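You operate a simulated robot arm through the tools that you are given. There is no shell and no other tool.

The job below is to be done with a simulated robot arm. You get a single attempt, and the scene is never put back.

Task
Find the blown fuse on the middle yellow board, replace it, then turn the key on.
Fine: Switch the board on to see the display, which names the circuit with no feed, and off again for the change. The spare from the drawer has the rating on the socket's label. Blown fuse in the cream tray, drawer shut, main switch and key on at the end. Nothing is pulled or fitted while the main switch is on.

The check looks at the end state, three seconds after you hand in, the way a careful person would. Anything else that was tipped, shoved, dropped, spilled or broken makes it a failure.

Robot
A 7-joint arm with a fingered hand, fixed in place. Base frame: the origin is on the floor under the middle of its stand, x ahead of it, y to its left, z up. Readings come in mm, rad, newtons and seconds.
It reaches about 1333 mm from its shoulder. Its first joint turns from -1.204 to 3.002 rad. Payload 5 kg.
The TCP is the grasp point between the finger pads, 32 mm short of the fingertips. In the tool frame z runs along the fingers and y along their closing line. The gripper opens to 160 mm; its body begins 89 mm behind the TCP. The gripper is a hand of 3 fingers: y runs from the thumb to the fingers, the wrist lies at [0, 0, -252] in the tool frame.
Orientation is that of the tool frame in the base frame, as a unit quaternion [w, x, y, z]. With the fingers straight down and closing along the base's y, the tool's x points along the base's -x, its y along +y and its z along -z.

Tools
- The arm moves only by the tool drive_tool. Its argument "targets" is a list of rows, each a list of 6 numbers: the shift along the tool's x, y, z in mm, then the turn, a rotation vector about the tool's x, y, z in degrees. In form: [[dx, dy, dz, wx, wy, wz], ...]. A call has 1 to 20 rows; each row is the pose to reach, as a shift and turn from the pose commanded when the call began, along the tool's axes at that moment. Each row takes 0.2 s and may step no farther than 50 mm and 0.15 rad from the row before; otherwise, the whole call is refused. A pose out of reach is approached as far as the arm can. The call stops where the force on the tool passes 40 N (or 10 N more than at its start, if that is more) or the arm is blocked; 0.2 s more then pass. In this call time passes only in rows, and 0.2 s behind the last. It gives the time, the measured TCP pose, the force on the tool (base axes), the opening and the grip force at its end, in the units of the frame above (readings bear some noise), with the torque about the TCP (base axes, N m) and any sound that the robot's microphone picked up.
- Cameras (640 x 400 px; columns grow to the right, rows downward): "scene" is fixed at [51.3, 500, 1619.8]; the picture's right is [-0.84, -0.55, 0.00], its down [-0.17, 0.27, -0.95] and it looks along [0.52, -0.79, -0.32] (base axes); focal length 359 px, centre (320, 200). "wrist" rides on the gripper at [65, -4, -116] in the tool frame; the picture's right is [0.06, 1.00, 0.00], its down [-0.87, 0.05, -0.49] and it looks along [-0.49, 0.03, 0.87] (tool axes); focal length 261 px, centre (320, 200). There is no depth. A picture from a camera that has moved, and an enlarged one, comes with that camera's place and axes in the base frame and with its lens.
- snapshot(camera): a new picture of that camera. No time passes.
- lift_body(by): slides the trunk up (or, below 0, down) by that many mm; the arm rides with it, the base frame stays. It gives what a move gives, with no picture.
- curl_fingers(finger1, finger2, thumb_bend): sets how far each is bent, from 0 (flat) to 100 (curled in); at 30 the hand is open as for a grip, at 70 the pads meet at the TCP. One left out holds its place. A second passes; each finger stops where it meets its share of the squeeze, and holds until it gets a number again. It is the only way to open and close the hand. It gives what a move gives, with no picture; readings hold the bend of each and the force on the fingers (four entries, about 0 where the hand has none), thumb and palm.
- enlarge(camera, box): a new picture of the part [left, top, right, bottom] of that camera's present view, enlarged. No time passes.
- hand_in(): hands the job in; it is judged then, once.

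Places have to be worked out from the pictures, the camera data and where the tool is seen. Open the gripper and draw the arm clear of the work before you hand the job in, unless the task says otherwise.

The tools are called after "Request:" by a JSON object that holds its "op" and its "data". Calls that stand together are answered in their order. drive_tool: Moves the arm, as the interface text tells. Its arguments: {"type":"object","properties":{"targets":{"type":"array","items":{"type":"array","items":{"type":"number"}}}},"required":["targets"]} The other tools are called the same way: lift_body (by) moves the trunk up or down; curl_fingers (finger1, finger2, thumb_bend) moves the fingers one by one; snapshot (camera) takes a picture; enlarge (camera, box) takes an enlarged picture of a part of a camera's view; hand_in () hands the job in.

At the start:

```text
time_s: 0.0
eef_pos: [560.5, -518.5, 1353.4]
orientation: [0.001, 0.0, 1.0, 0.0]
contact_force: [-0.2, -0.8, 0.8]
torque: [0.01, 0.0, 0.03]
finger_gap: 160.1
grasp_force: 0.0
shape: jaw
bend: [30.0, 30.0, 30.0]
finger forces: [0.0, 0.0, 0.0, 0.0, 0.0, 0.1]
trunk travel left (down, up): [-800.0, 140.0]
```

scene: 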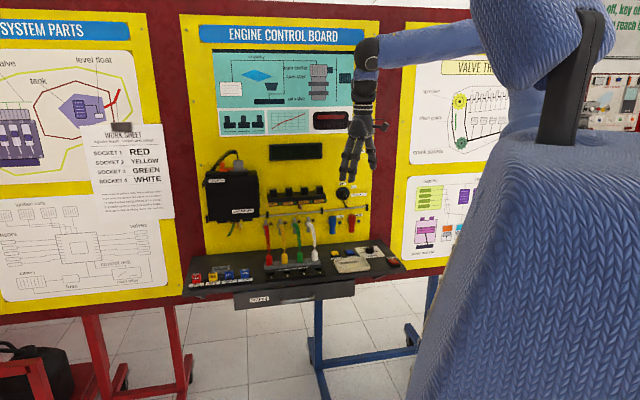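
wrist: 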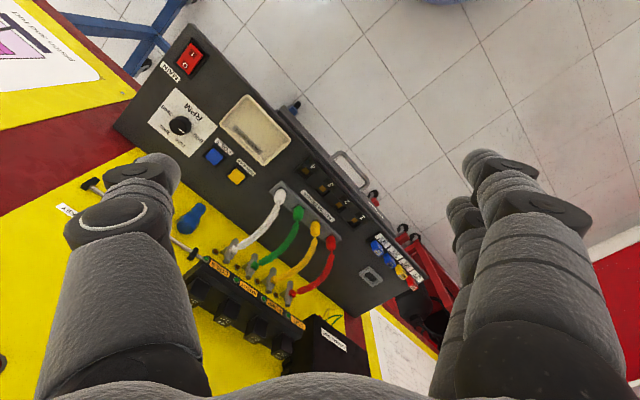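

I start by looking closely at the board with both cameras before moving anything.

Request:
{"op": "enlarge", "data": {"camera": "scene", "box": [180, 130, 420, 320]}}

Request:
{"op": "enlarge", "data": {"camera": "wrist", "box": [100, 20, 440, 370]}}

Request:
{"op": "enlarge", "data": {"camera": "scene", "box": [75, 115, 185, 225]}}

Request:
{"op": "enlarge", "data": {"camera": "scene", "box": [560, 0, 640, 150]}}

```text
2.11 times, centred on (300, 225) of scene
camera zoom: at [51.3, 500.0, 1619.8], right [-0.84, -0.55, 0.0], down [-0.17, 0.27, -0.95], along [0.52, -0.79, -0.32], focal length 756 px, centre (362, 147)
```

zoom: 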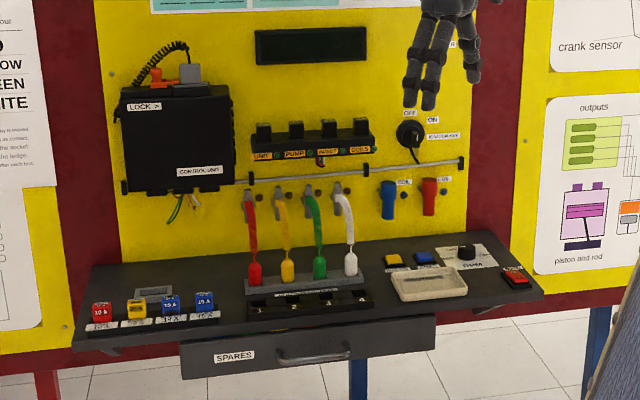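

```text
1.14 times, centred on (270, 195) of wrist
camera zoom: at [494.5, -523.3, 1469.3], right [-0.06, 1.0, 0.0], down [0.87, 0.05, 0.49], along [0.49, 0.03, -0.87], focal length 298 px, centre (377, 206)
```

zoom: 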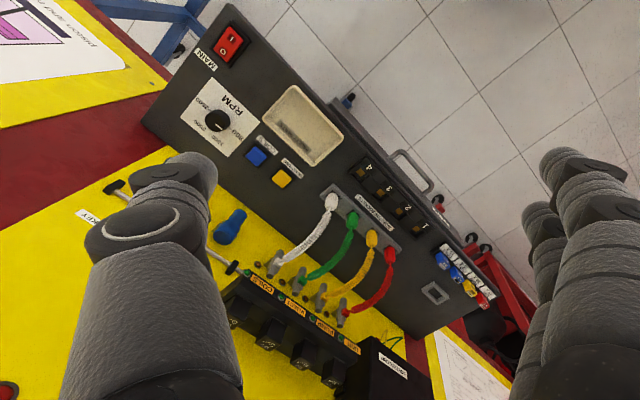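

```text
3.64 times, centred on (130, 170) of scene
camera zoom: at [51.3, 500.0, 1619.8], right [-0.84, -0.55, 0.0], down [-0.17, 0.27, -0.95], along [0.52, -0.79, -0.32], focal length 1306 px, centre (1011, 309)
```

zoom: 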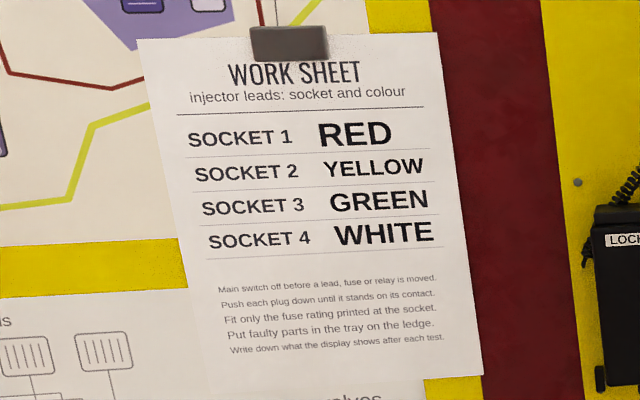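

```text
2.67 times, centred on (600, 75) of scene
camera zoom: at [51.3, 500.0, 1619.8], right [-0.84, -0.55, 0.0], down [-0.17, 0.27, -0.95], along [0.52, -0.79, -0.32], focal length 958 px, centre (-427, 533)
```

zoom: 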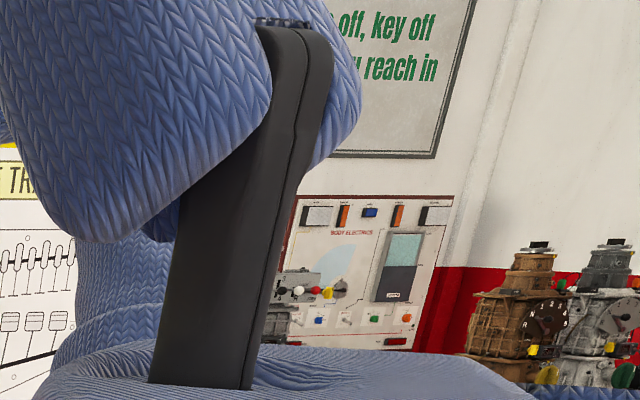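

The four fuses stand at the ledge's left end with labels in front. I zoom in on these, the key, display and main switch.

Request:
{"op": "enlarge", "data": {"camera": "scene", "box": [185, 255, 265, 305]}}

Request:
{"op": "enlarge", "data": {"camera": "scene", "box": [320, 165, 420, 285]}}

Request:
{"op": "enlarge", "data": {"camera": "scene", "box": [255, 135, 365, 215]}}

Request:
{"op": "enlarge", "data": {"camera": "wrist", "box": [340, 210, 440, 310]}}

Request:
{"op": "enlarge", "data": {"camera": "wrist", "box": [130, 20, 300, 200]}}

```text
8.00 times, centred on (225, 280) of scene
camera zoom: at [51.3, 500.0, 1619.8], right [-0.84, -0.55, 0.0], down [-0.17, 0.27, -0.95], along [0.52, -0.79, -0.32], focal length 2874 px, centre (1080, -440)
```

zoom: 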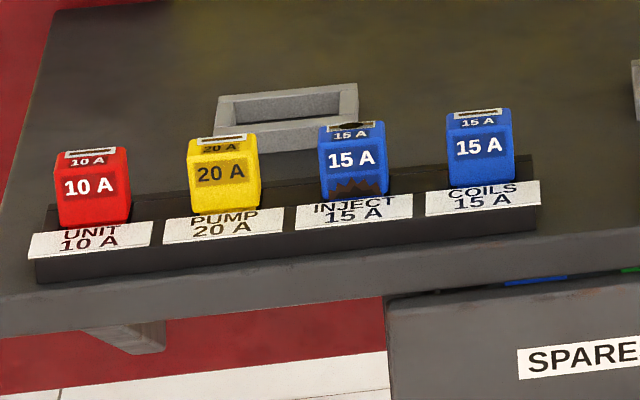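

```text
3.33 times, centred on (370, 225) of scene
camera zoom: at [51.3, 500.0, 1619.8], right [-0.84, -0.55, 0.0], down [-0.17, 0.27, -0.95], along [0.52, -0.79, -0.32], focal length 1198 px, centre (153, 117)
```

zoom: 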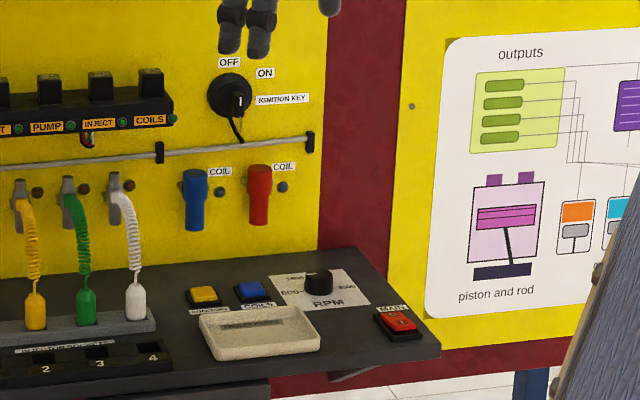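

```text
5.00 times, centred on (310, 175) of scene
camera zoom: at [51.3, 500.0, 1619.8], right [-0.84, -0.55, 0.0], down [-0.17, 0.27, -0.95], along [0.52, -0.79, -0.32], focal length 1796 px, centre (370, 325)
```

zoom: 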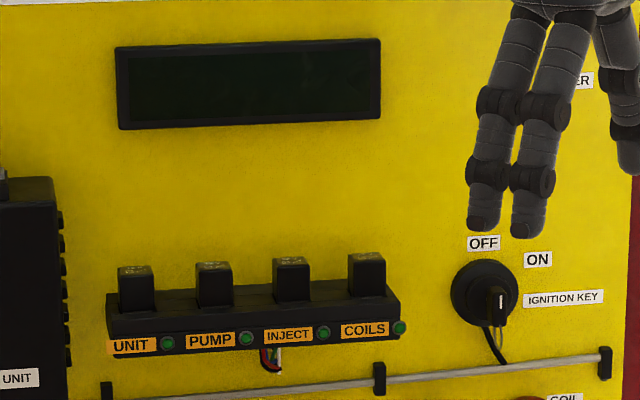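

```text
4.00 times, centred on (390, 260) of wrist
camera zoom: at [494.5, -523.3, 1469.3], right [-0.06, 1.0, 0.0], down [0.87, 0.05, 0.49], along [0.49, 0.03, -0.87], focal length 1043 px, centre (40, -40)
```

zoom: 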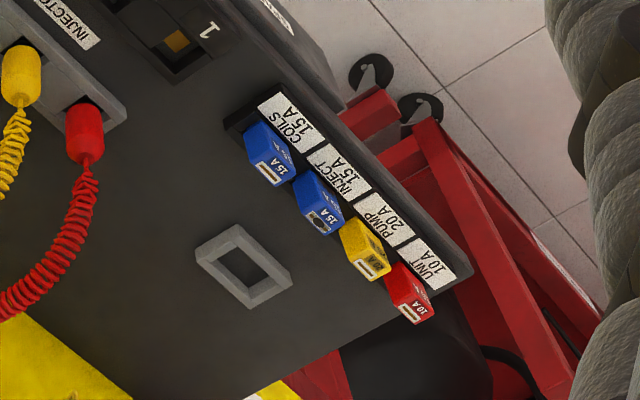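

```text
2.22 times, centred on (215, 110) of wrist
camera zoom: at [494.5, -523.3, 1469.3], right [-0.06, 1.0, 0.0], down [0.87, 0.05, 0.49], along [0.49, 0.03, -0.87], focal length 579 px, centre (553, 400)
```

zoom: 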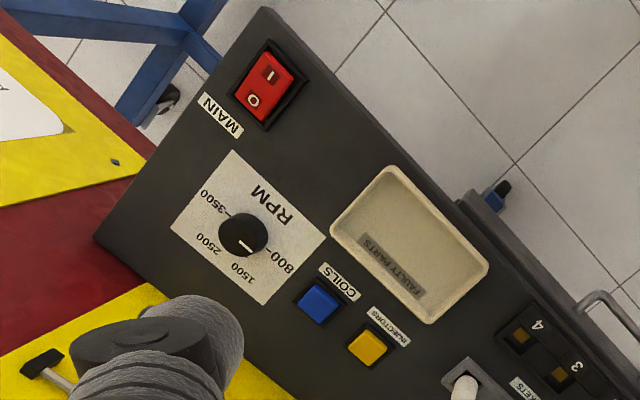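

The lateral axis of the board runs along base (-0.707,-0.707) (viewer's right), and its inward normal is (0.707,-0.707). I put the main switch near (518,-760,918) and the fuse row near (940..1060,-347..-224,947). The INJECT fuse looks charred, but the display must confirm it. I turn the hand 45° square to the board and move toward the main switch, well above it.

Request:
{"op": "drive_tool", "data": {"targets": [[9.4, -20.9, 21.9, 0, 0, -6.43], [18.7, -41.8, 43.7, 0, 0, -12.86], [28.1, -62.7, 65.6, 0, 0, -19.29], [37.4, -83.5, 87.4, 0, 0, -25.71], [46.8, -104.4, 109.3, 0, 0, -32.14], [56.1, -125.3, 131.1, 0, 0, -38.57], [65.5, -146.2, 153, 0, 0, -45]]}}

Request:
{"op": "snapshot", "data": {"camera": "wrist"}}

Request:
{"op": "snapshot", "data": {"camera": "scene"}}

```text
time_s: 1.6
eef_pos: [492.8, -665.7, 1200.4]
orientation: [0.001, -0.383, 0.924, 0.0]
contact_force: [-0.5, -0.4, -0.5]
torque: [0.03, 0.01, 0.03]
finger_gap: 159.8
grasp_force: 0.1
shape: jaw
bend: [30.0, 30.0, 30.0]
finger forces: [0.0, 0.0, 0.1, 0.0, 0.0, 0.0]
trunk travel left (down, up): [-800.0, 140.0]
```

```text
taken
camera wrist: at [451.0, -715.6, 1314.7], right [-0.75, 0.66, 0.0], down [0.57, 0.65, 0.49], along [0.32, 0.37, -0.87], focal length 261 px, centre (320, 200)
```

wrist: 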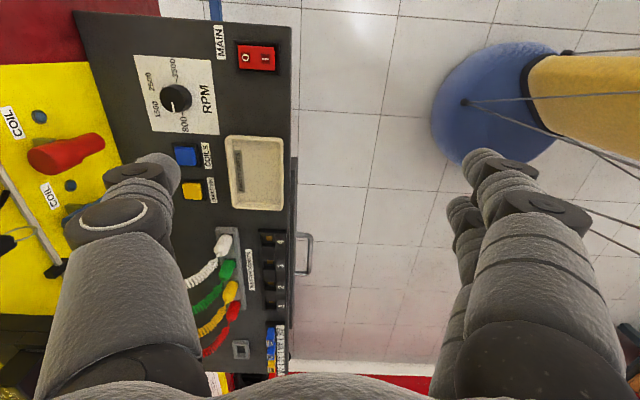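

```text
taken
```

scene: 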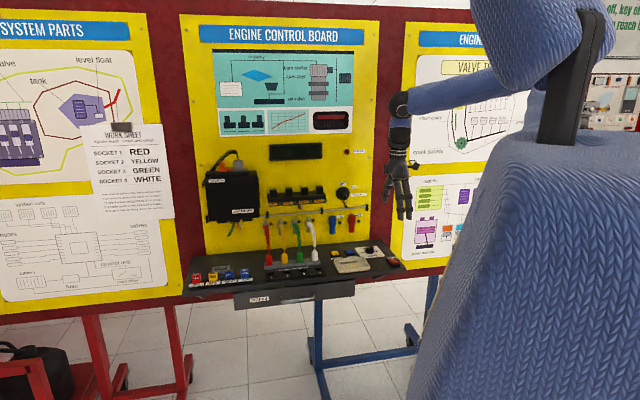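

The hand is square to the board now. I zoom on the switch, tray and drawer handle in the wrist view.

Request:
{"op": "enlarge", "data": {"camera": "wrist", "box": [120, 10, 320, 135]}}

Request:
{"op": "enlarge", "data": {"camera": "wrist", "box": [160, 210, 340, 385]}}

Request:
{"op": "enlarge", "data": {"camera": "scene", "box": [325, 170, 415, 280]}}

```text
3.20 times, centred on (220, 72) of wrist
camera zoom: at [451.0, -715.6, 1314.7], right [-0.75, 0.66, 0.0], down [0.57, 0.65, 0.49], along [0.32, 0.37, -0.87], focal length 834 px, centre (640, 608)
```

zoom: 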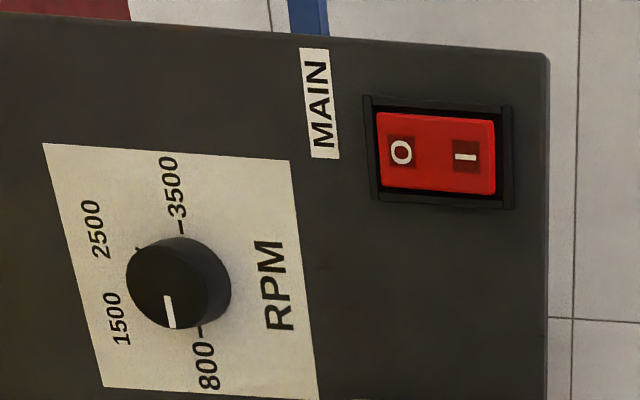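

```text
2.29 times, centred on (250, 298) of wrist
camera zoom: at [451.0, -715.6, 1314.7], right [-0.75, 0.66, 0.0], down [0.57, 0.65, 0.49], along [0.32, 0.37, -0.87], focal length 596 px, centre (480, -23)
```

zoom: 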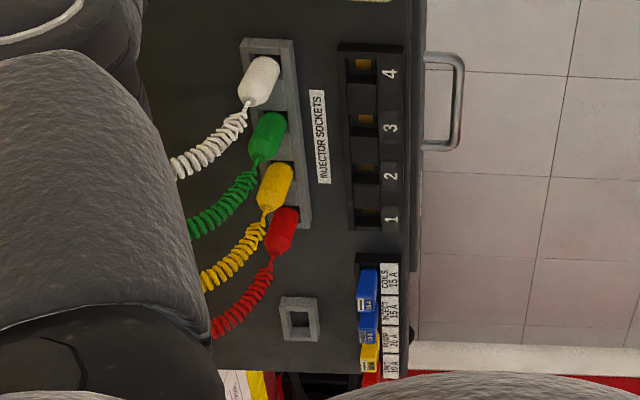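

```text
3.64 times, centred on (370, 225) of scene
camera zoom: at [51.3, 500.0, 1619.8], right [-0.84, -0.55, 0.0], down [-0.17, 0.27, -0.95], along [0.52, -0.79, -0.32], focal length 1306 px, centre (138, 109)
```

zoom: 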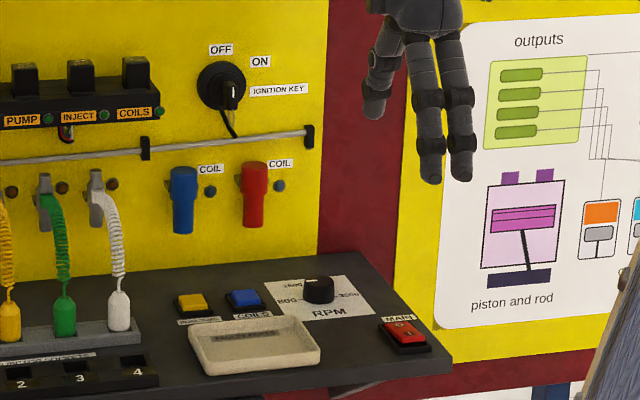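

The rocker's "I" end is the front end, near (509,-759,918), and "O" (pressed, off) is the back end. I close the hand into a point to learn where the fingertips come together.

Request:
{"op": "curl_fingers", "data": {"finger1": 70, "finger2": 70, "thumb_bend": 70}}

Request:
{"op": "snapshot", "data": {"camera": "wrist"}}

Request:
{"op": "enlarge", "data": {"camera": "scene", "box": [360, 80, 450, 240]}}

```text
time_s: 2.6
eef_pos: [493.0, -666.2, 1200.9]
orientation: [0.0, -0.383, 0.924, -0.001]
contact_force: [-1.1, 0.3, 0.7]
torque: [0.0, -0.01, 0.03]
finger_gap: 12.8
grasp_force: 0.2
shape: fingers
bend: [70.0, 70.0, 70.0]
finger forces: [0.0, 0.0, 0.0, 0.0, 0.0, 0.0]
trunk travel left (down, up): [-800.0, 140.0]
```

```text
taken
camera wrist: at [450.8, -714.7, 1315.3], right [-0.75, 0.66, 0.0], down [0.58, 0.65, 0.49], along [0.33, 0.37, -0.87], focal length 261 px, centre (320, 200)
```

wrist: 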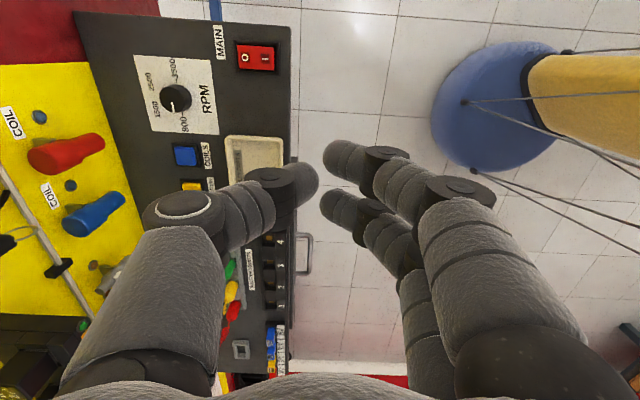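

```text
2.50 times, centred on (405, 160) of scene
camera zoom: at [51.3, 500.0, 1619.8], right [-0.84, -0.55, 0.0], down [-0.17, 0.27, -0.95], along [0.52, -0.79, -0.32], focal length 898 px, centre (108, 300)
```

zoom: 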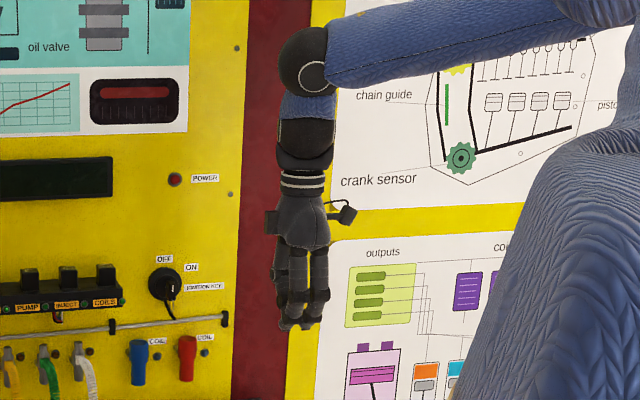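

At bend 70 the tips sit about 28 mm beyond the TCP, and the two fingers lie at about x=±18. For a narrow push I try the thumb alone, with the two fingers curled away.

Request:
{"op": "curl_fingers", "data": {"finger1": 100, "finger2": 100, "thumb_bend": 45}}

Request:
{"op": "snapshot", "data": {"camera": "wrist"}}

Request:
{"op": "enlarge", "data": {"camera": "scene", "box": [360, 80, 450, 240]}}

```text
time_s: 3.6
eef_pos: [493.8, -665.2, 1199.2]
orientation: [0.0, -0.383, 0.924, 0.0]
contact_force: [-0.5, -0.8, -0.1]
torque: [-0.02, 0.0, -0.01]
finger_gap: 61.1
grasp_force: 0.1
shape: fingers
bend: [100.0, 100.0, 45.0]
finger forces: [0.0, 0.2, 0.0, 0.1, 0.0, 0.0]
trunk travel left (down, up): [-800.0, 140.0]
```

```text
taken
camera wrist: at [450.8, -714.5, 1315.4], right [-0.75, 0.66, 0.0], down [0.58, 0.65, 0.49], along [0.33, 0.37, -0.87], focal length 261 px, centre (320, 200)
```

wrist: 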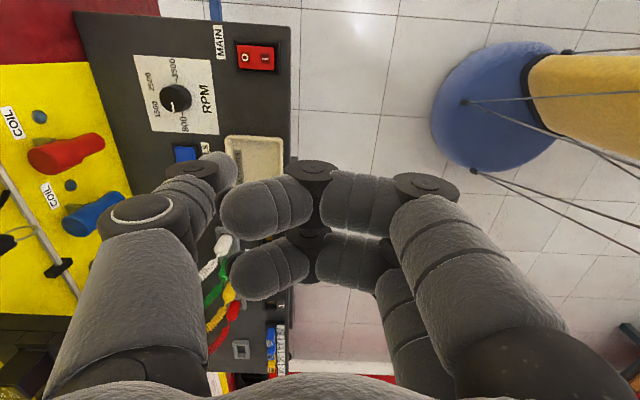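

```text
2.50 times, centred on (405, 160) of scene
camera zoom: at [51.3, 500.0, 1619.8], right [-0.84, -0.55, 0.0], down [-0.17, 0.27, -0.95], along [0.52, -0.79, -0.32], focal length 898 px, centre (108, 300)
```

zoom: 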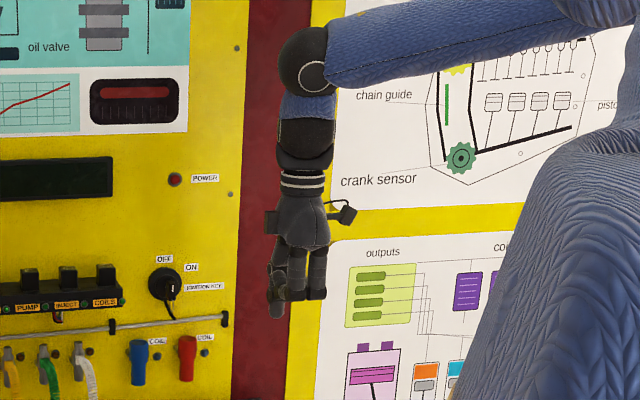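

The thumb tip now reaches about 36 mm beyond the TCP at y≈-60, well below the curled fingers. I move so the tip hovers above the "I" end and check with a picture.

Request:
{"op": "drive_tool", "data": {"targets": [[27, -8, 0, 0, 0, 0], [54.7, -15.6, 0, 0, 0, 0], [54.7, -15.6, 45, 0, 0, 0], [54.7, -15.6, 90, 0, 0, 0], [54.7, -15.6, 135, 0, 0, 0], [54.7, -15.6, 175, 0, 0, 0], [54.7, -15.6, 205, 0, 0, 0]]}}

Request:
{"op": "snapshot", "data": {"camera": "wrist"}}

Request:
{"op": "enlarge", "data": {"camera": "scene", "box": [350, 180, 440, 290]}}

```text
time_s: 5.2
eef_pos: [465.5, -714.5, 995.9]
orientation: [0.0, -0.383, 0.924, 0.0]
contact_force: [0.0, -1.1, -1.3]
torque: [0.0, 0.0, 0.0]
finger_gap: 61.4
grasp_force: 0.2
shape: fingers
bend: [100.0, 100.0, 45.0]
finger forces: [0.0, 0.0, 0.0, 0.1, 0.0, 0.0]
trunk travel left (down, up): [-800.0, 140.0]
```

```text
taken
camera wrist: at [422.8, -763.6, 1111.4], right [-0.75, 0.66, 0.0], down [0.58, 0.65, 0.49], along [0.33, 0.37, -0.87], focal length 261 px, centre (320, 200)
```

wrist: 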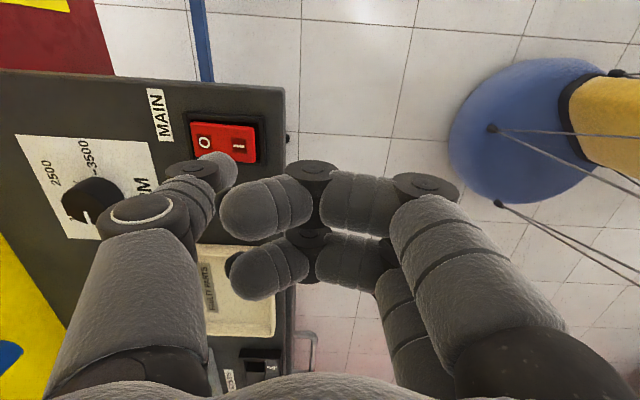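

```text
3.64 times, centred on (395, 235) of scene
camera zoom: at [51.3, 500.0, 1619.8], right [-0.84, -0.55, 0.0], down [-0.17, 0.27, -0.95], along [0.52, -0.79, -0.32], focal length 1306 px, centre (47, 73)
```

zoom: 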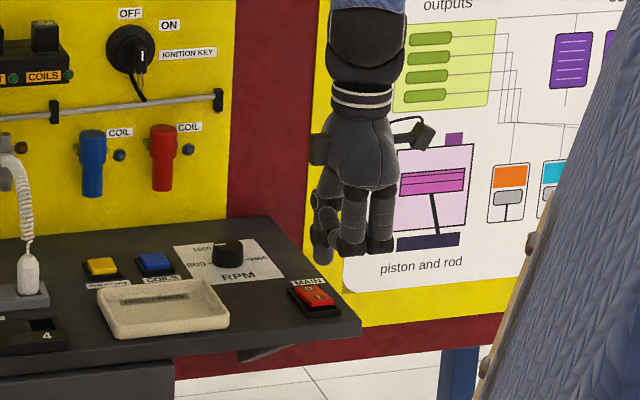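

The tip lies above the "I" end in plan (p≈176, d≈894 in board terms), about 40 mm above the rocker. I descend part way and check again.

Request:
{"op": "drive_tool", "data": {"targets": [[0, 0, 15, 0, 0, 0], [0, 0, 28, 0, 0, 0]]}}

Request:
{"op": "enlarge", "data": {"camera": "wrist", "box": [80, 60, 400, 260]}}

Request:
{"op": "enlarge", "data": {"camera": "scene", "box": [365, 215, 425, 275]}}

```text
time_s: 5.8
eef_pos: [466.2, -716.2, 968.0]
orientation: [0.0, -0.383, 0.924, -0.001]
contact_force: [0.2, 0.8, 0.5]
torque: [-0.02, 0.01, 0.01]
finger_gap: 61.2
grasp_force: 0.0
shape: fingers
bend: [100.0, 100.0, 45.0]
finger forces: [0.0, 0.1, 0.0, 0.0, 0.0, 0.0]
trunk travel left (down, up): [-800.0, 140.0]
```

```text
2.00 times, centred on (240, 160) of wrist
camera zoom: at [423.2, -764.0, 1083.5], right [-0.75, 0.66, 0.0], down [0.58, 0.65, 0.49], along [0.33, 0.37, -0.87], focal length 521 px, centre (480, 280)
```

zoom: 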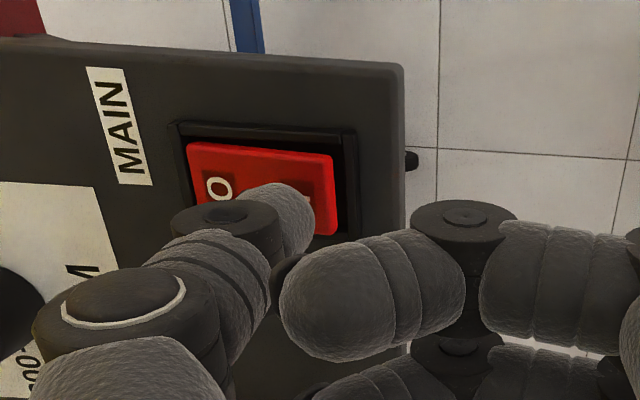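

```text
6.67 times, centred on (395, 245) of scene
camera zoom: at [51.3, 500.0, 1619.8], right [-0.84, -0.55, 0.0], down [-0.17, 0.27, -0.95], along [0.52, -0.79, -0.32], focal length 2395 px, centre (-180, -100)
```

zoom: 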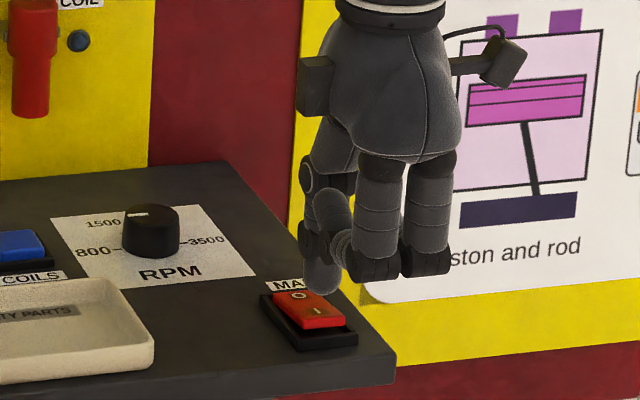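

The tip is just above the "I" half. I press down in small steps; the force limit will stop me.

Request:
{"op": "drive_tool", "data": {"targets": [[0, 0, 3, 0, 0, 0], [0, 0, 6, 0, 0, 0], [0, 0, 8, 0, 0, 0], [0, 0, 10, 0, 0, 0], [0, 0, 12, 0, 0, 0], [0, 0, 14, 0, 0, 0], [0, 0, 16, 0, 0, 0]]}}

Request:
{"op": "enlarge", "data": {"camera": "scene", "box": [255, 135, 425, 275]}}

Request:
{"op": "enlarge", "data": {"camera": "wrist", "box": [80, 60, 400, 260]}}

```text
time_s: 7.4
eef_pos: [465.4, -714.4, 952.2]
orientation: [0.0, -0.383, 0.924, 0.0]
contact_force: [-1.2, 0.6, 6.3]
torque: [-0.23, -0.27, -0.02]
finger_gap: 61.5
grasp_force: 2.9
shape: fingers
bend: [100.0, 100.0, 45.0]
finger forces: [0.1, 0.0, 0.1, 0.0, 5.9, 0.0]
trunk travel left (down, up): [-800.0, 140.0]
```

```text
2.86 times, centred on (340, 205) of scene
camera zoom: at [51.3, 500.0, 1619.8], right [-0.84, -0.55, 0.0], down [-0.17, 0.27, -0.95], along [0.52, -0.79, -0.32], focal length 1026 px, centre (263, 186)
```

zoom: 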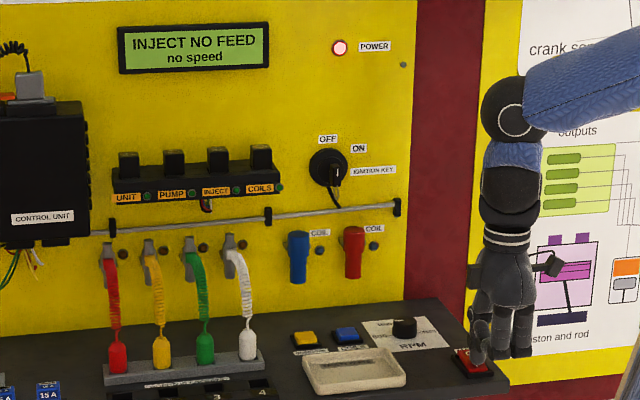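

```text
2.00 times, centred on (240, 160) of wrist
camera zoom: at [423.1, -763.6, 1067.9], right [-0.75, 0.66, 0.0], down [0.58, 0.65, 0.49], along [0.33, 0.37, -0.87], focal length 521 px, centre (480, 280)
```

zoom: 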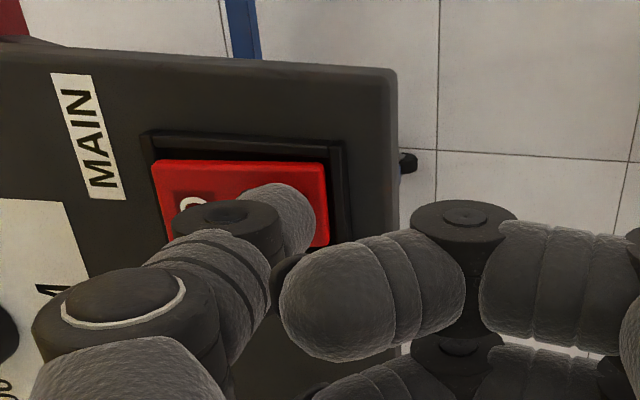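

The display reads "INJECT NO FEED", confirming the charred INJECT fuse (15 A). Now I lift, move 30 mm toward the board, and press "O" to switch the board off again.

Request:
{"op": "drive_tool", "data": {"targets": [[0, 0, -15, 0, 0, 0], [0, 0, -28, 0, 0, 0], [0, -15, -28, 0, 0, 0], [0, -31, -28, 0, 0, 0], [0, -31, -16, 0, 0, 0], [0, -31, -11, 0, 0, 0], [0, -31, -8, 0, 0, 0], [0, -31, -5, 0, 0, 0], [0, -31, -2, 0, 0, 0], [0, -31, 0, 0, 0, 0]]}}

Request:
{"op": "enlarge", "data": {"camera": "scene", "box": [255, 135, 425, 275]}}

Request:
{"op": "enlarge", "data": {"camera": "wrist", "box": [80, 60, 400, 260]}}

```text
time_s: 9.6
eef_pos: [487.6, -736.0, 951.8]
orientation: [0.0, -0.382, 0.924, 0.001]
contact_force: [0.2, 0.6, -1.1]
torque: [-0.02, 0.01, 0.0]
finger_gap: 61.4
grasp_force: 0.1
shape: fingers
bend: [100.0, 100.0, 45.0]
finger forces: [0.0, 0.0, 0.0, 0.0, 0.0, 0.1]
trunk travel left (down, up): [-800.0, 140.0]
```

```text
2.86 times, centred on (340, 205) of scene
camera zoom: at [51.3, 500.0, 1619.8], right [-0.84, -0.55, 0.0], down [-0.17, 0.27, -0.95], along [0.52, -0.79, -0.32], focal length 1026 px, centre (263, 186)
```

zoom: 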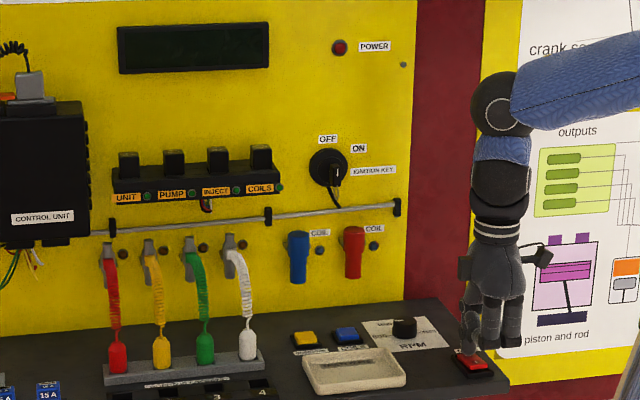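

```text
2.00 times, centred on (240, 160) of wrist
camera zoom: at [445.1, -785.7, 1066.8], right [-0.75, 0.66, 0.0], down [0.58, 0.65, 0.49], along [0.32, 0.37, -0.87], focal length 521 px, centre (480, 280)
```

zoom: 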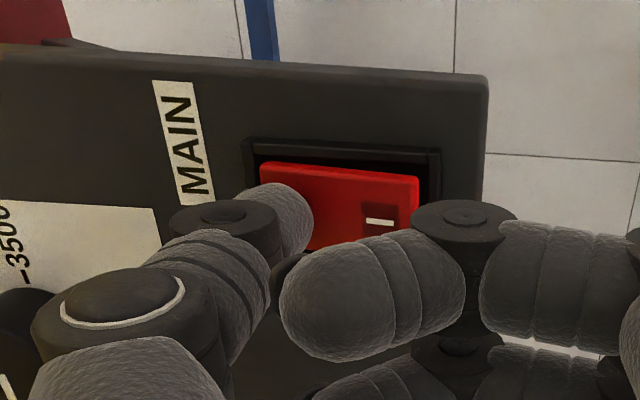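

The board is off again (display and power lamp dark). I zoom on the key to see its state, then raise the hand.

Request:
{"op": "enlarge", "data": {"camera": "scene", "box": [325, 165, 375, 215]}}

Request:
{"op": "drive_tool", "data": {"targets": [[0, 10, -40, 0, 0, 0], [0, 30, -85, 0, 0, 0], [0, 50, -130, 0, 0, 0], [0, 70, -175, 0, 0, 0], [0, 90, -220, 0, 0, 0]]}}

```text
8.00 times, centred on (350, 190) of scene
camera zoom: at [51.3, 500.0, 1619.8], right [-0.84, -0.55, 0.0], down [-0.17, 0.27, -0.95], along [0.52, -0.79, -0.32], focal length 2874 px, centre (80, 280)
```

zoom: 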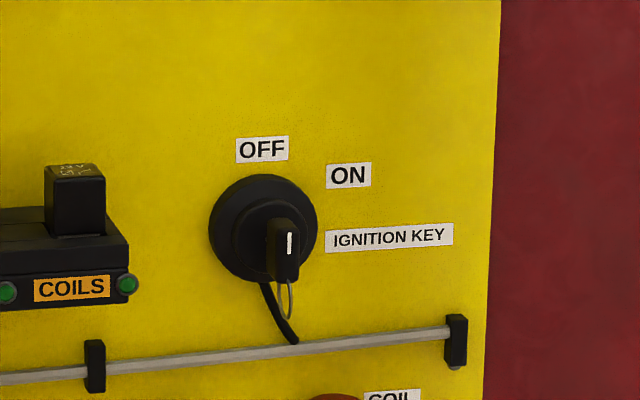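

```text
time_s: 10.8
eef_pos: [422.0, -670.2, 1173.8]
orientation: [0.0, -0.383, 0.924, 0.0]
contact_force: [0.1, 0.8, 1.2]
torque: [-0.05, -0.02, -0.01]
finger_gap: 61.3
grasp_force: 0.0
shape: fingers
bend: [100.0, 100.0, 45.0]
finger forces: [0.1, 0.0, 0.0, 0.1, 0.1, 0.0]
trunk travel left (down, up): [-800.0, 140.0]
```

The key points at OFF and the main switch is off, so I can start on the drawer. I zoom on the drawer front and handle.

Request:
{"op": "enlarge", "data": {"camera": "scene", "box": [225, 265, 365, 325]}}

Request:
{"op": "snapshot", "data": {"camera": "wrist"}}

```text
4.57 times, centred on (295, 295) of scene
camera zoom: at [51.3, 500.0, 1619.8], right [-0.84, -0.55, 0.0], down [-0.17, 0.27, -0.95], along [0.52, -0.79, -0.32], focal length 1642 px, centre (434, -234)
```

zoom: 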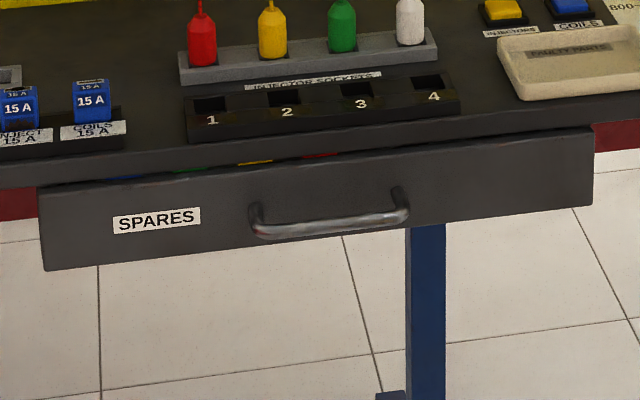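

```text
taken
camera wrist: at [379.6, -719.8, 1288.6], right [-0.75, 0.66, 0.0], down [0.58, 0.65, 0.49], along [0.33, 0.37, -0.87], focal length 261 px, centre (320, 200)
```

wrist: 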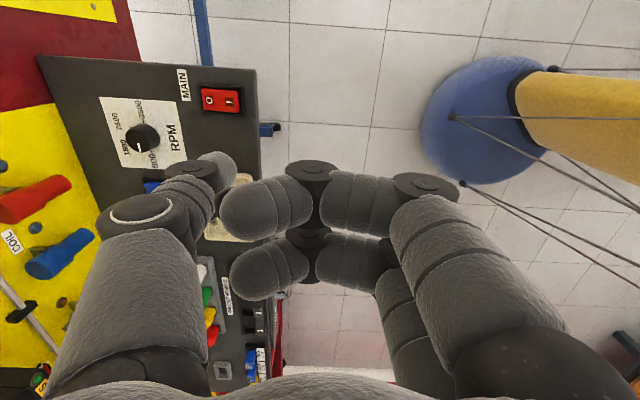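

The handle bar runs about p -170 to -288 (118 mm wide) at d≈823, z≈845, standing about 35 mm proud of the drawer face. I set the hand half open and swing toward a horizontal approach in front of the drawer.

Request:
{"op": "curl_fingers", "data": {"finger1": 52, "finger2": 52, "thumb_bend": 52}}

Request:
{"op": "drive_tool", "data": {"targets": [[-33.7, 6, 10.8, 3.75, 0, 0], [-67.4, 12, 21.7, 7.5, 0, 0], [-101.1, 18, 32.5, 11.25, 0, 0], [-134.8, 24, 43.3, 15, 0, 0], [-168.5, 30, 54.2, 18.75, 0, 0], [-202.2, 36, 65, 22.5, 0, 0], [-236, 42, 75.8, 26.25, 0, 0], [-269.7, 48, 86.7, 30, 0, 0], [-303.4, 54, 97.5, 33.75, 0, 0], [-337.1, 60, 108.3, 37.5, 0, 0], [-370.8, 66, 119.2, 41.25, 0, 0], [-404.5, 72, 130, 45, 0, 0]]}}

Request:
{"op": "snapshot", "data": {"camera": "wrist"}}

Request:
{"op": "snapshot", "data": {"camera": "scene"}}

```text
time_s: 11.8
eef_pos: [423.1, -671.9, 1172.2]
orientation: [-0.001, -0.383, 0.924, 0.001]
contact_force: [0.7, 0.7, -0.1]
torque: [0.0, 0.01, 0.01]
finger_gap: 78.7
grasp_force: 0.1
shape: fingers
bend: [52.0, 52.0, 52.0]
finger forces: [0.1, 0.0, 0.0, 0.0, 0.0, 0.1]
trunk travel left (down, up): [-800.0, 140.0]
```

```text
time_s: 14.4
eef_pos: [673.0, -370.8, 1042.2]
orientation: [0.149, -0.358, 0.856, -0.342]
contact_force: [0.0, -0.5, 1.4]
torque: [0.0, -0.02, 0.04]
finger_gap: 79.2
grasp_force: 0.0
shape: fingers
bend: [52.0, 52.0, 52.0]
finger forces: [0.0, 0.1, 0.0, 0.0, 0.1, 0.1]
out of reach, approached as far as the arm can: row 12
trunk travel left (down, up): [-800.0, 140.0]
```

```text
taken
camera wrist: at [572.2, -362.6, 1127.2], right [-0.55, 0.46, -0.69], down [0.33, 0.88, 0.33], along [0.76, -0.05, -0.64], focal length 261 px, centre (320, 200)
```

wrist: 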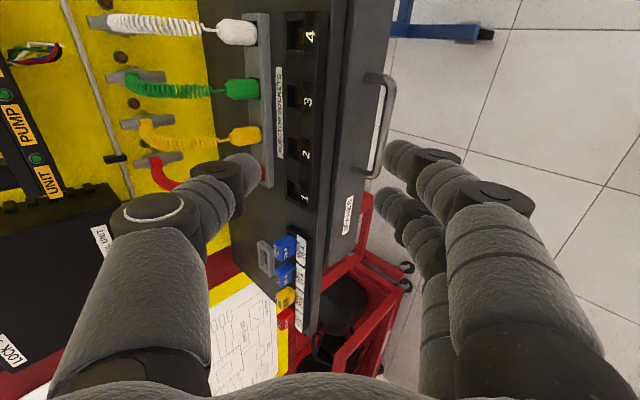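

```text
taken
```

scene: 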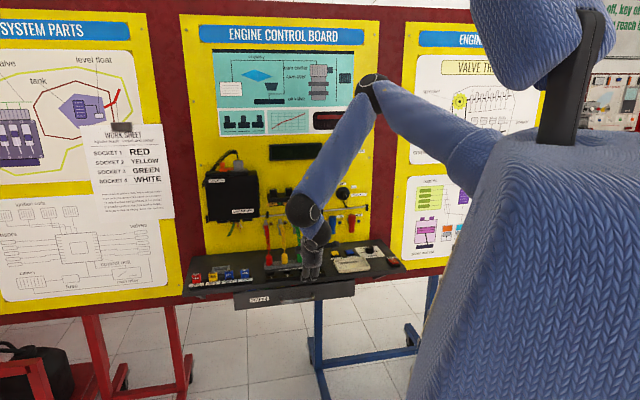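

The arm reached a wrist limit at this height, so I back off 60 mm from the board and lower the trunk to bring the forearm more level.

Request:
{"op": "drive_tool", "data": {"targets": [[0, 21, -21, 0, 0, 0], [0, 42, -42, 0, 0, 0]]}}

Request:
{"op": "lift_body", "data": {"by": -200}}

Request:
{"op": "snapshot", "data": {"camera": "scene"}}

Request:
{"op": "snapshot", "data": {"camera": "wrist"}}

```text
time_s: 15.0
eef_pos: [652.3, -372.3, 1036.4]
orientation: [0.149, -0.36, 0.857, -0.337]
contact_force: [0.9, -0.9, 0.1]
torque: [0.03, -0.02, 0.0]
finger_gap: 78.9
grasp_force: 0.1
shape: fingers
bend: [52.0, 52.0, 52.0]
finger forces: [0.1, 0.0, 0.0, 0.0, 0.0, 0.0]
out of reach, approached as far as the arm can: row 1, 2
trunk travel left (down, up): [-800.0, 140.0]
```

```text
time_s: 17.2
eef_pos: [652.8, -371.2, 836.0]
orientation: [0.15, -0.359, 0.857, -0.337]
contact_force: [0.7, -0.1, 0.1]
torque: [0.0, -0.02, 0.02]
finger_gap: 79.2
grasp_force: 0.0
shape: fingers
bend: [52.0, 52.0, 52.0]
finger forces: [0.0, 0.1, 0.0, 0.0, 0.0, 0.0]
trunk travel left (down, up): [-600.0, 340.0]
```

```text
taken
```

scene: 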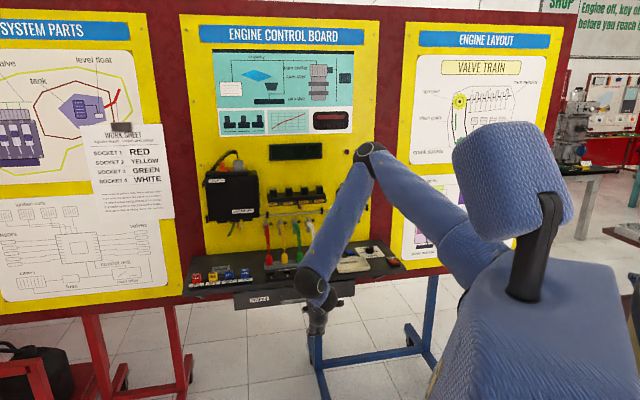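

```text
taken
camera wrist: at [552.3, -366.4, 921.9], right [-0.56, 0.47, -0.69], down [0.33, 0.88, 0.33], along [0.76, -0.04, -0.65], focal length 261 px, centre (320, 200)
```

wrist: 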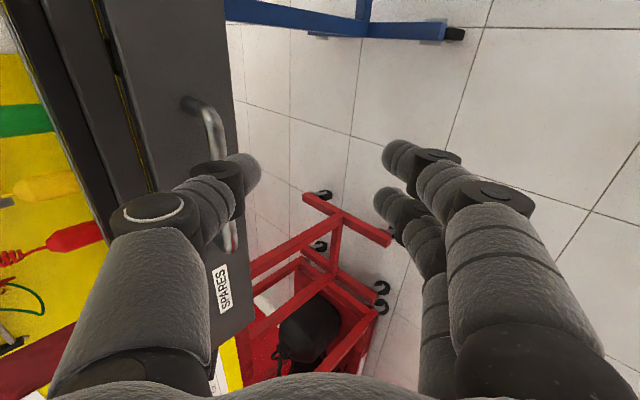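

Lower still: I bring the trunk down another 200 mm, then raise the hand back with the arm so that the forearm is flatter.

Request:
{"op": "lift_body", "data": {"by": -200}}

Request:
{"op": "drive_tool", "data": {"targets": [[0, -30, -30, 0, 0, 0], [0, -60, -60, 0, 0, 0], [0, -90, -90, 0, 0, 0], [0, -120, -120, 0, 0, 0], [0, -148, -148, 0, 0, 0]]}}

Request:
{"op": "snapshot", "data": {"camera": "scene"}}

```text
time_s: 19.3
eef_pos: [654.3, -371.5, 636.5]
orientation: [0.149, -0.359, 0.857, -0.338]
contact_force: [-0.7, 0.0, 0.5]
torque: [-0.03, 0.0, 0.01]
finger_gap: 79.0
grasp_force: 0.1
shape: fingers
bend: [52.0, 52.0, 52.0]
finger forces: [0.0, 0.0, 0.0, 0.0, 0.1, 0.0]
trunk travel left (down, up): [-400.0, 540.0]
```

```text
time_s: 20.5
eef_pos: [655.3, -378.2, 844.7]
orientation: [0.149, -0.36, 0.857, -0.338]
contact_force: [0.6, -1.1, 0.8]
torque: [0.01, 0.01, -0.01]
finger_gap: 79.2
grasp_force: 0.0
shape: fingers
bend: [52.0, 52.0, 52.0]
finger forces: [0.1, 0.0, 0.0, 0.1, 0.1, 0.0]
trunk travel left (down, up): [-400.0, 540.0]
```

```text
taken
```

scene: 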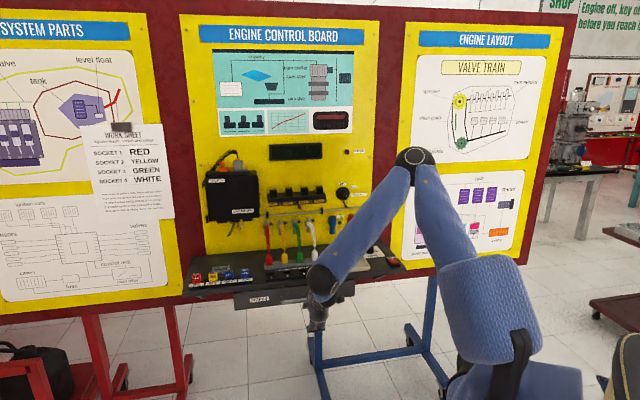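

The pose is within reach now. I turn the hand to horizontal, moving it sideways to the handle's centre at p≈-229.

Request:
{"op": "drive_tool", "data": {"targets": [[-4, 0, 0, 5.8, 0, 0], [-8, 0, 0, 11.6, 0, 0], [-12, 0, 0, 17.4, 0, 0], [-16, 0, 0, 23.2, 0, 0], [-20, 0, 0, 29, 0, 0], [-24, 0, 0, 34.8, 0, 0], [-28, 0, 0, 40.6, 0, 0], [-32, 0, 0, 46, 0, 0]]}}

Request:
{"op": "snapshot", "data": {"camera": "wrist"}}

Request:
{"op": "enlarge", "data": {"camera": "scene", "box": [220, 200, 400, 350]}}

```text
time_s: 21.6
eef_pos: [698.5, -456.4, 876.0]
orientation: [0.229, -0.342, 0.781, -0.469]
contact_force: [-24.8, 29.3, 9.5]
torque: [-0.66, -0.54, -0.09]
finger_gap: 60.2
grasp_force: 19.6
shape: fingers
bend: [52.0, 52.0, 59.0]
finger forces: [0.1, 0.0, 0.0, 0.0, 38.5, 0.1]
out of reach, approached as far as the arm can: row 1, 2, 3, 4, 5
trunk travel left (down, up): [-400.0, 540.0]
stopped in row 5: the force on the tool passed its limit at 48 N (the readings are from after the stop); the commanded pose is now the measured one
```

```text
taken
camera wrist: at [579.0, -439.8, 928.8], right [-0.36, 0.28, -0.89], down [0.22, 0.95, 0.21], along [0.91, -0.12, -0.4], focal length 261 px, centre (320, 200)
```

wrist: 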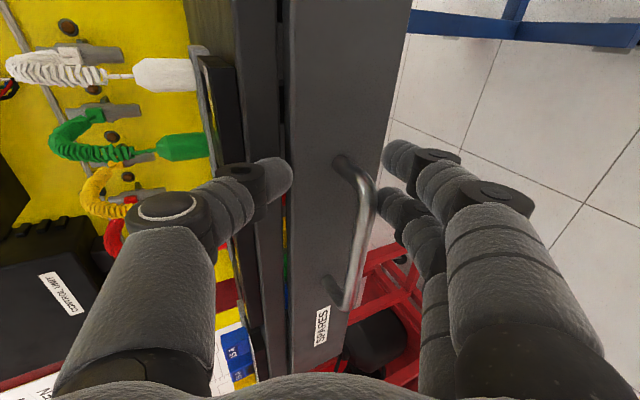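

```text
2.67 times, centred on (310, 275) of scene
camera zoom: at [51.3, 500.0, 1619.8], right [-0.84, -0.55, 0.0], down [-0.17, 0.27, -0.95], along [0.52, -0.79, -0.32], focal length 958 px, centre (347, 0)
```

zoom: 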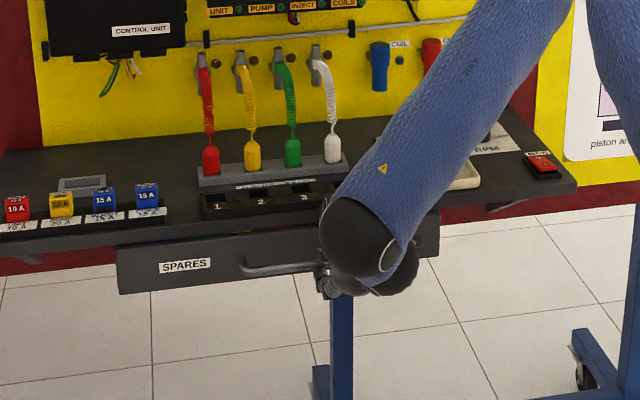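

The wrist limit dragged the hand forward and the thumb came against the drawer/ledge edge; it stopped by force. I back straight off from the board right away.

Request:
{"op": "drive_tool", "data": {"targets": [[-2, 18, -35, 0, 0, 0], [-5, 36.5, -71, 0, 0, 0], [-6, 50, -98, 0, 0, 0]]}}

Request:
{"op": "snapshot", "data": {"camera": "wrist"}}

Request:
{"op": "snapshot", "data": {"camera": "scene"}}

```text
time_s: 22.4
eef_pos: [652.5, -450.7, 893.1]
orientation: [0.23, -0.35, 0.786, -0.454]
contact_force: [-0.1, 0.0, 0.3]
torque: [0.01, -0.03, 0.0]
finger_gap: 78.7
grasp_force: 0.0
shape: fingers
bend: [52.0, 52.0, 52.0]
finger forces: [0.1, 0.0, 0.0, 0.1, 0.1, 0.0]
out of reach, approached as far as the arm can: row 1, 2, 3
trunk travel left (down, up): [-400.0, 540.0]
```

```text
taken
camera wrist: at [533.2, -436.6, 948.7], right [-0.38, 0.29, -0.88], down [0.21, 0.95, 0.23], along [0.9, -0.1, -0.42], focal length 261 px, centre (320, 200)
```

wrist: 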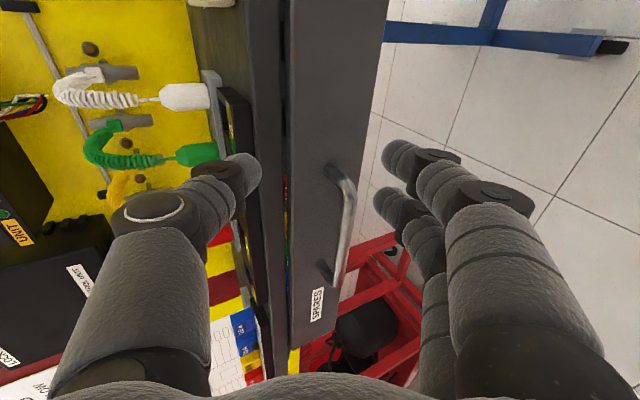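

```text
taken
```

scene: 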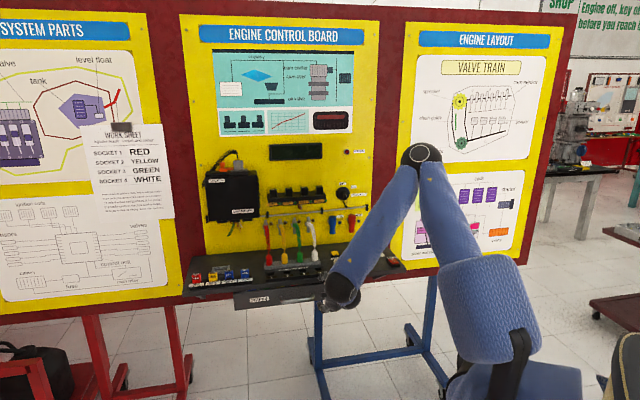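

Contact is gone and nothing seems displaced. I tip the hand back to the reachable 43° tilt, which also draws it farther from the drawer, before lowering the trunk more.

Request:
{"op": "drive_tool", "data": {"targets": [[0, 0, 0, -4, 0, 0], [0, 0, 0, -8, 0, 0], [0, 0, 0, -12, 0, 0], [0, 0, 0, -16, 0, 0], [0, 0, 0, -20, 0, 0], [0, 0, 0, -22, 0, 0]]}}

Request:
{"op": "snapshot", "data": {"camera": "wrist"}}

```text
time_s: 23.8
eef_pos: [653.1, -449.9, 892.7]
orientation: [0.158, -0.378, 0.858, -0.311]
contact_force: [-0.2, -0.7, -0.7]
torque: [-0.02, 0.02, -0.02]
finger_gap: 78.6
grasp_force: 0.0
shape: fingers
bend: [52.0, 52.0, 52.0]
finger forces: [0.0, 0.1, 0.0, 0.0, 0.1, 0.0]
trunk travel left (down, up): [-400.0, 540.0]
```

```text
taken
camera wrist: at [553.7, -451.6, 980.7], right [-0.59, 0.47, -0.65], down [0.3, 0.88, 0.37], along [0.75, 0.02, -0.66], focal length 261 px, centre (320, 200)
```

wrist: 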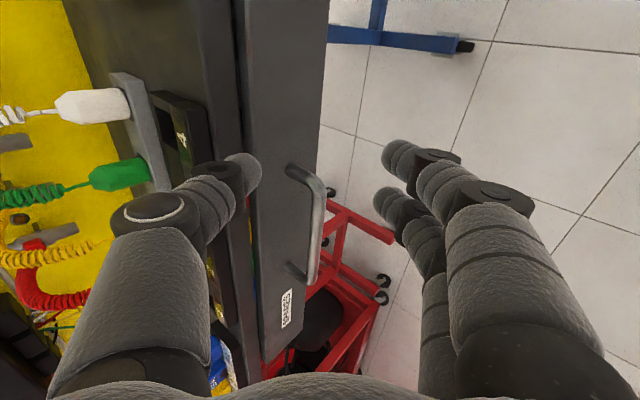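

The commanded pose follows the measured one, so I now back the hand 90 mm straight off the board, then lower the trunk.

Request:
{"op": "drive_tool", "data": {"targets": [[-2.5, 34, -29, 0, 0, 0], [-5, 68, -58, 0, 0, 0]]}}

Request:
{"op": "lift_body", "data": {"by": -350}}

Request:
{"op": "snapshot", "data": {"camera": "scene"}}

```text
time_s: 24.4
eef_pos: [596.4, -387.5, 894.2]
orientation: [0.157, -0.378, 0.858, -0.311]
contact_force: [0.0, 1.0, 1.0]
torque: [-0.02, 0.02, -0.01]
finger_gap: 78.9
grasp_force: 0.1
shape: fingers
bend: [52.0, 52.0, 52.0]
finger forces: [0.1, 0.0, 0.0, 0.0, 0.0, 0.0]
out of reach, approached as far as the arm can: row 2
trunk travel left (down, up): [-400.0, 540.0]
```

```text
time_s: 27.8
eef_pos: [597.0, -388.3, 543.7]
orientation: [0.158, -0.378, 0.857, -0.311]
contact_force: [0.6, -0.9, 0.0]
torque: [-0.01, 0.02, -0.02]
finger_gap: 78.2
grasp_force: 0.1
shape: fingers
bend: [52.0, 52.0, 52.0]
finger forces: [0.0, 0.0, 0.0, 0.0, 0.1, 0.0]
trunk travel left (down, up): [-50.0, 890.0]
```

```text
taken
```

scene: 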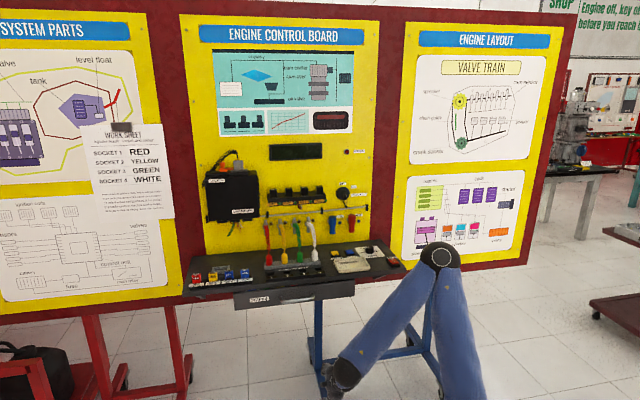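

The trunk is low now. I raise the hand to handle height with the arm, shifting to the handle's centre line and keeping a safe distance.

Request:
{"op": "drive_tool", "data": {"targets": [[-13, -28.2, -31.8, 0, 0, 0], [-26, -56.4, -63.6, 0, 0, 0], [-39, -84.6, -95.4, 0, 0, 0], [-52, -112.8, -127.2, 0, 0, 0], [-65, -141, -159, 0, 0, 0], [-78, -169.2, -190.8, 0, 0, 0], [-90.8, -197.5, -222.3, 0, 0, 0]]}}

Request:
{"op": "snapshot", "data": {"camera": "scene"}}

Request:
{"op": "snapshot", "data": {"camera": "wrist"}}

```text
time_s: 29.4
eef_pos: [651.5, -335.4, 841.7]
orientation: [0.162, -0.38, 0.857, -0.309]
contact_force: [0.0, -0.5, -0.4]
torque: [0.02, 0.02, -0.03]
finger_gap: 78.7
grasp_force: 0.1
shape: fingers
bend: [52.0, 52.0, 52.0]
finger forces: [0.1, 0.0, 0.0, 0.1, 0.0, 0.0]
out of reach, approached as far as the arm can: row 7
trunk travel left (down, up): [-50.0, 890.0]
```

```text
taken
```

scene: 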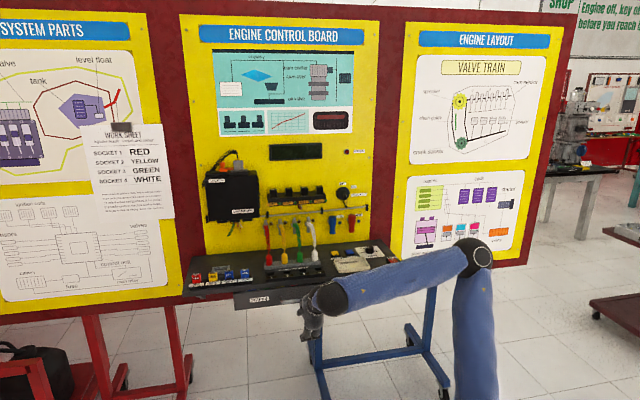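

```text
taken
camera wrist: at [553.4, -339.0, 928.1], right [-0.59, 0.47, -0.65], down [0.29, 0.88, 0.37], along [0.75, 0.03, -0.66], focal length 261 px, centre (320, 200)
```

wrist: 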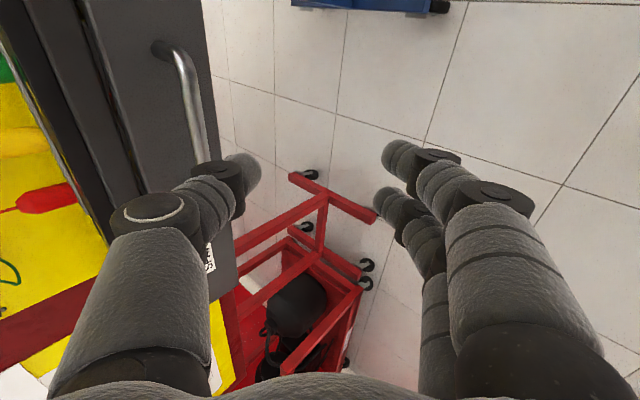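

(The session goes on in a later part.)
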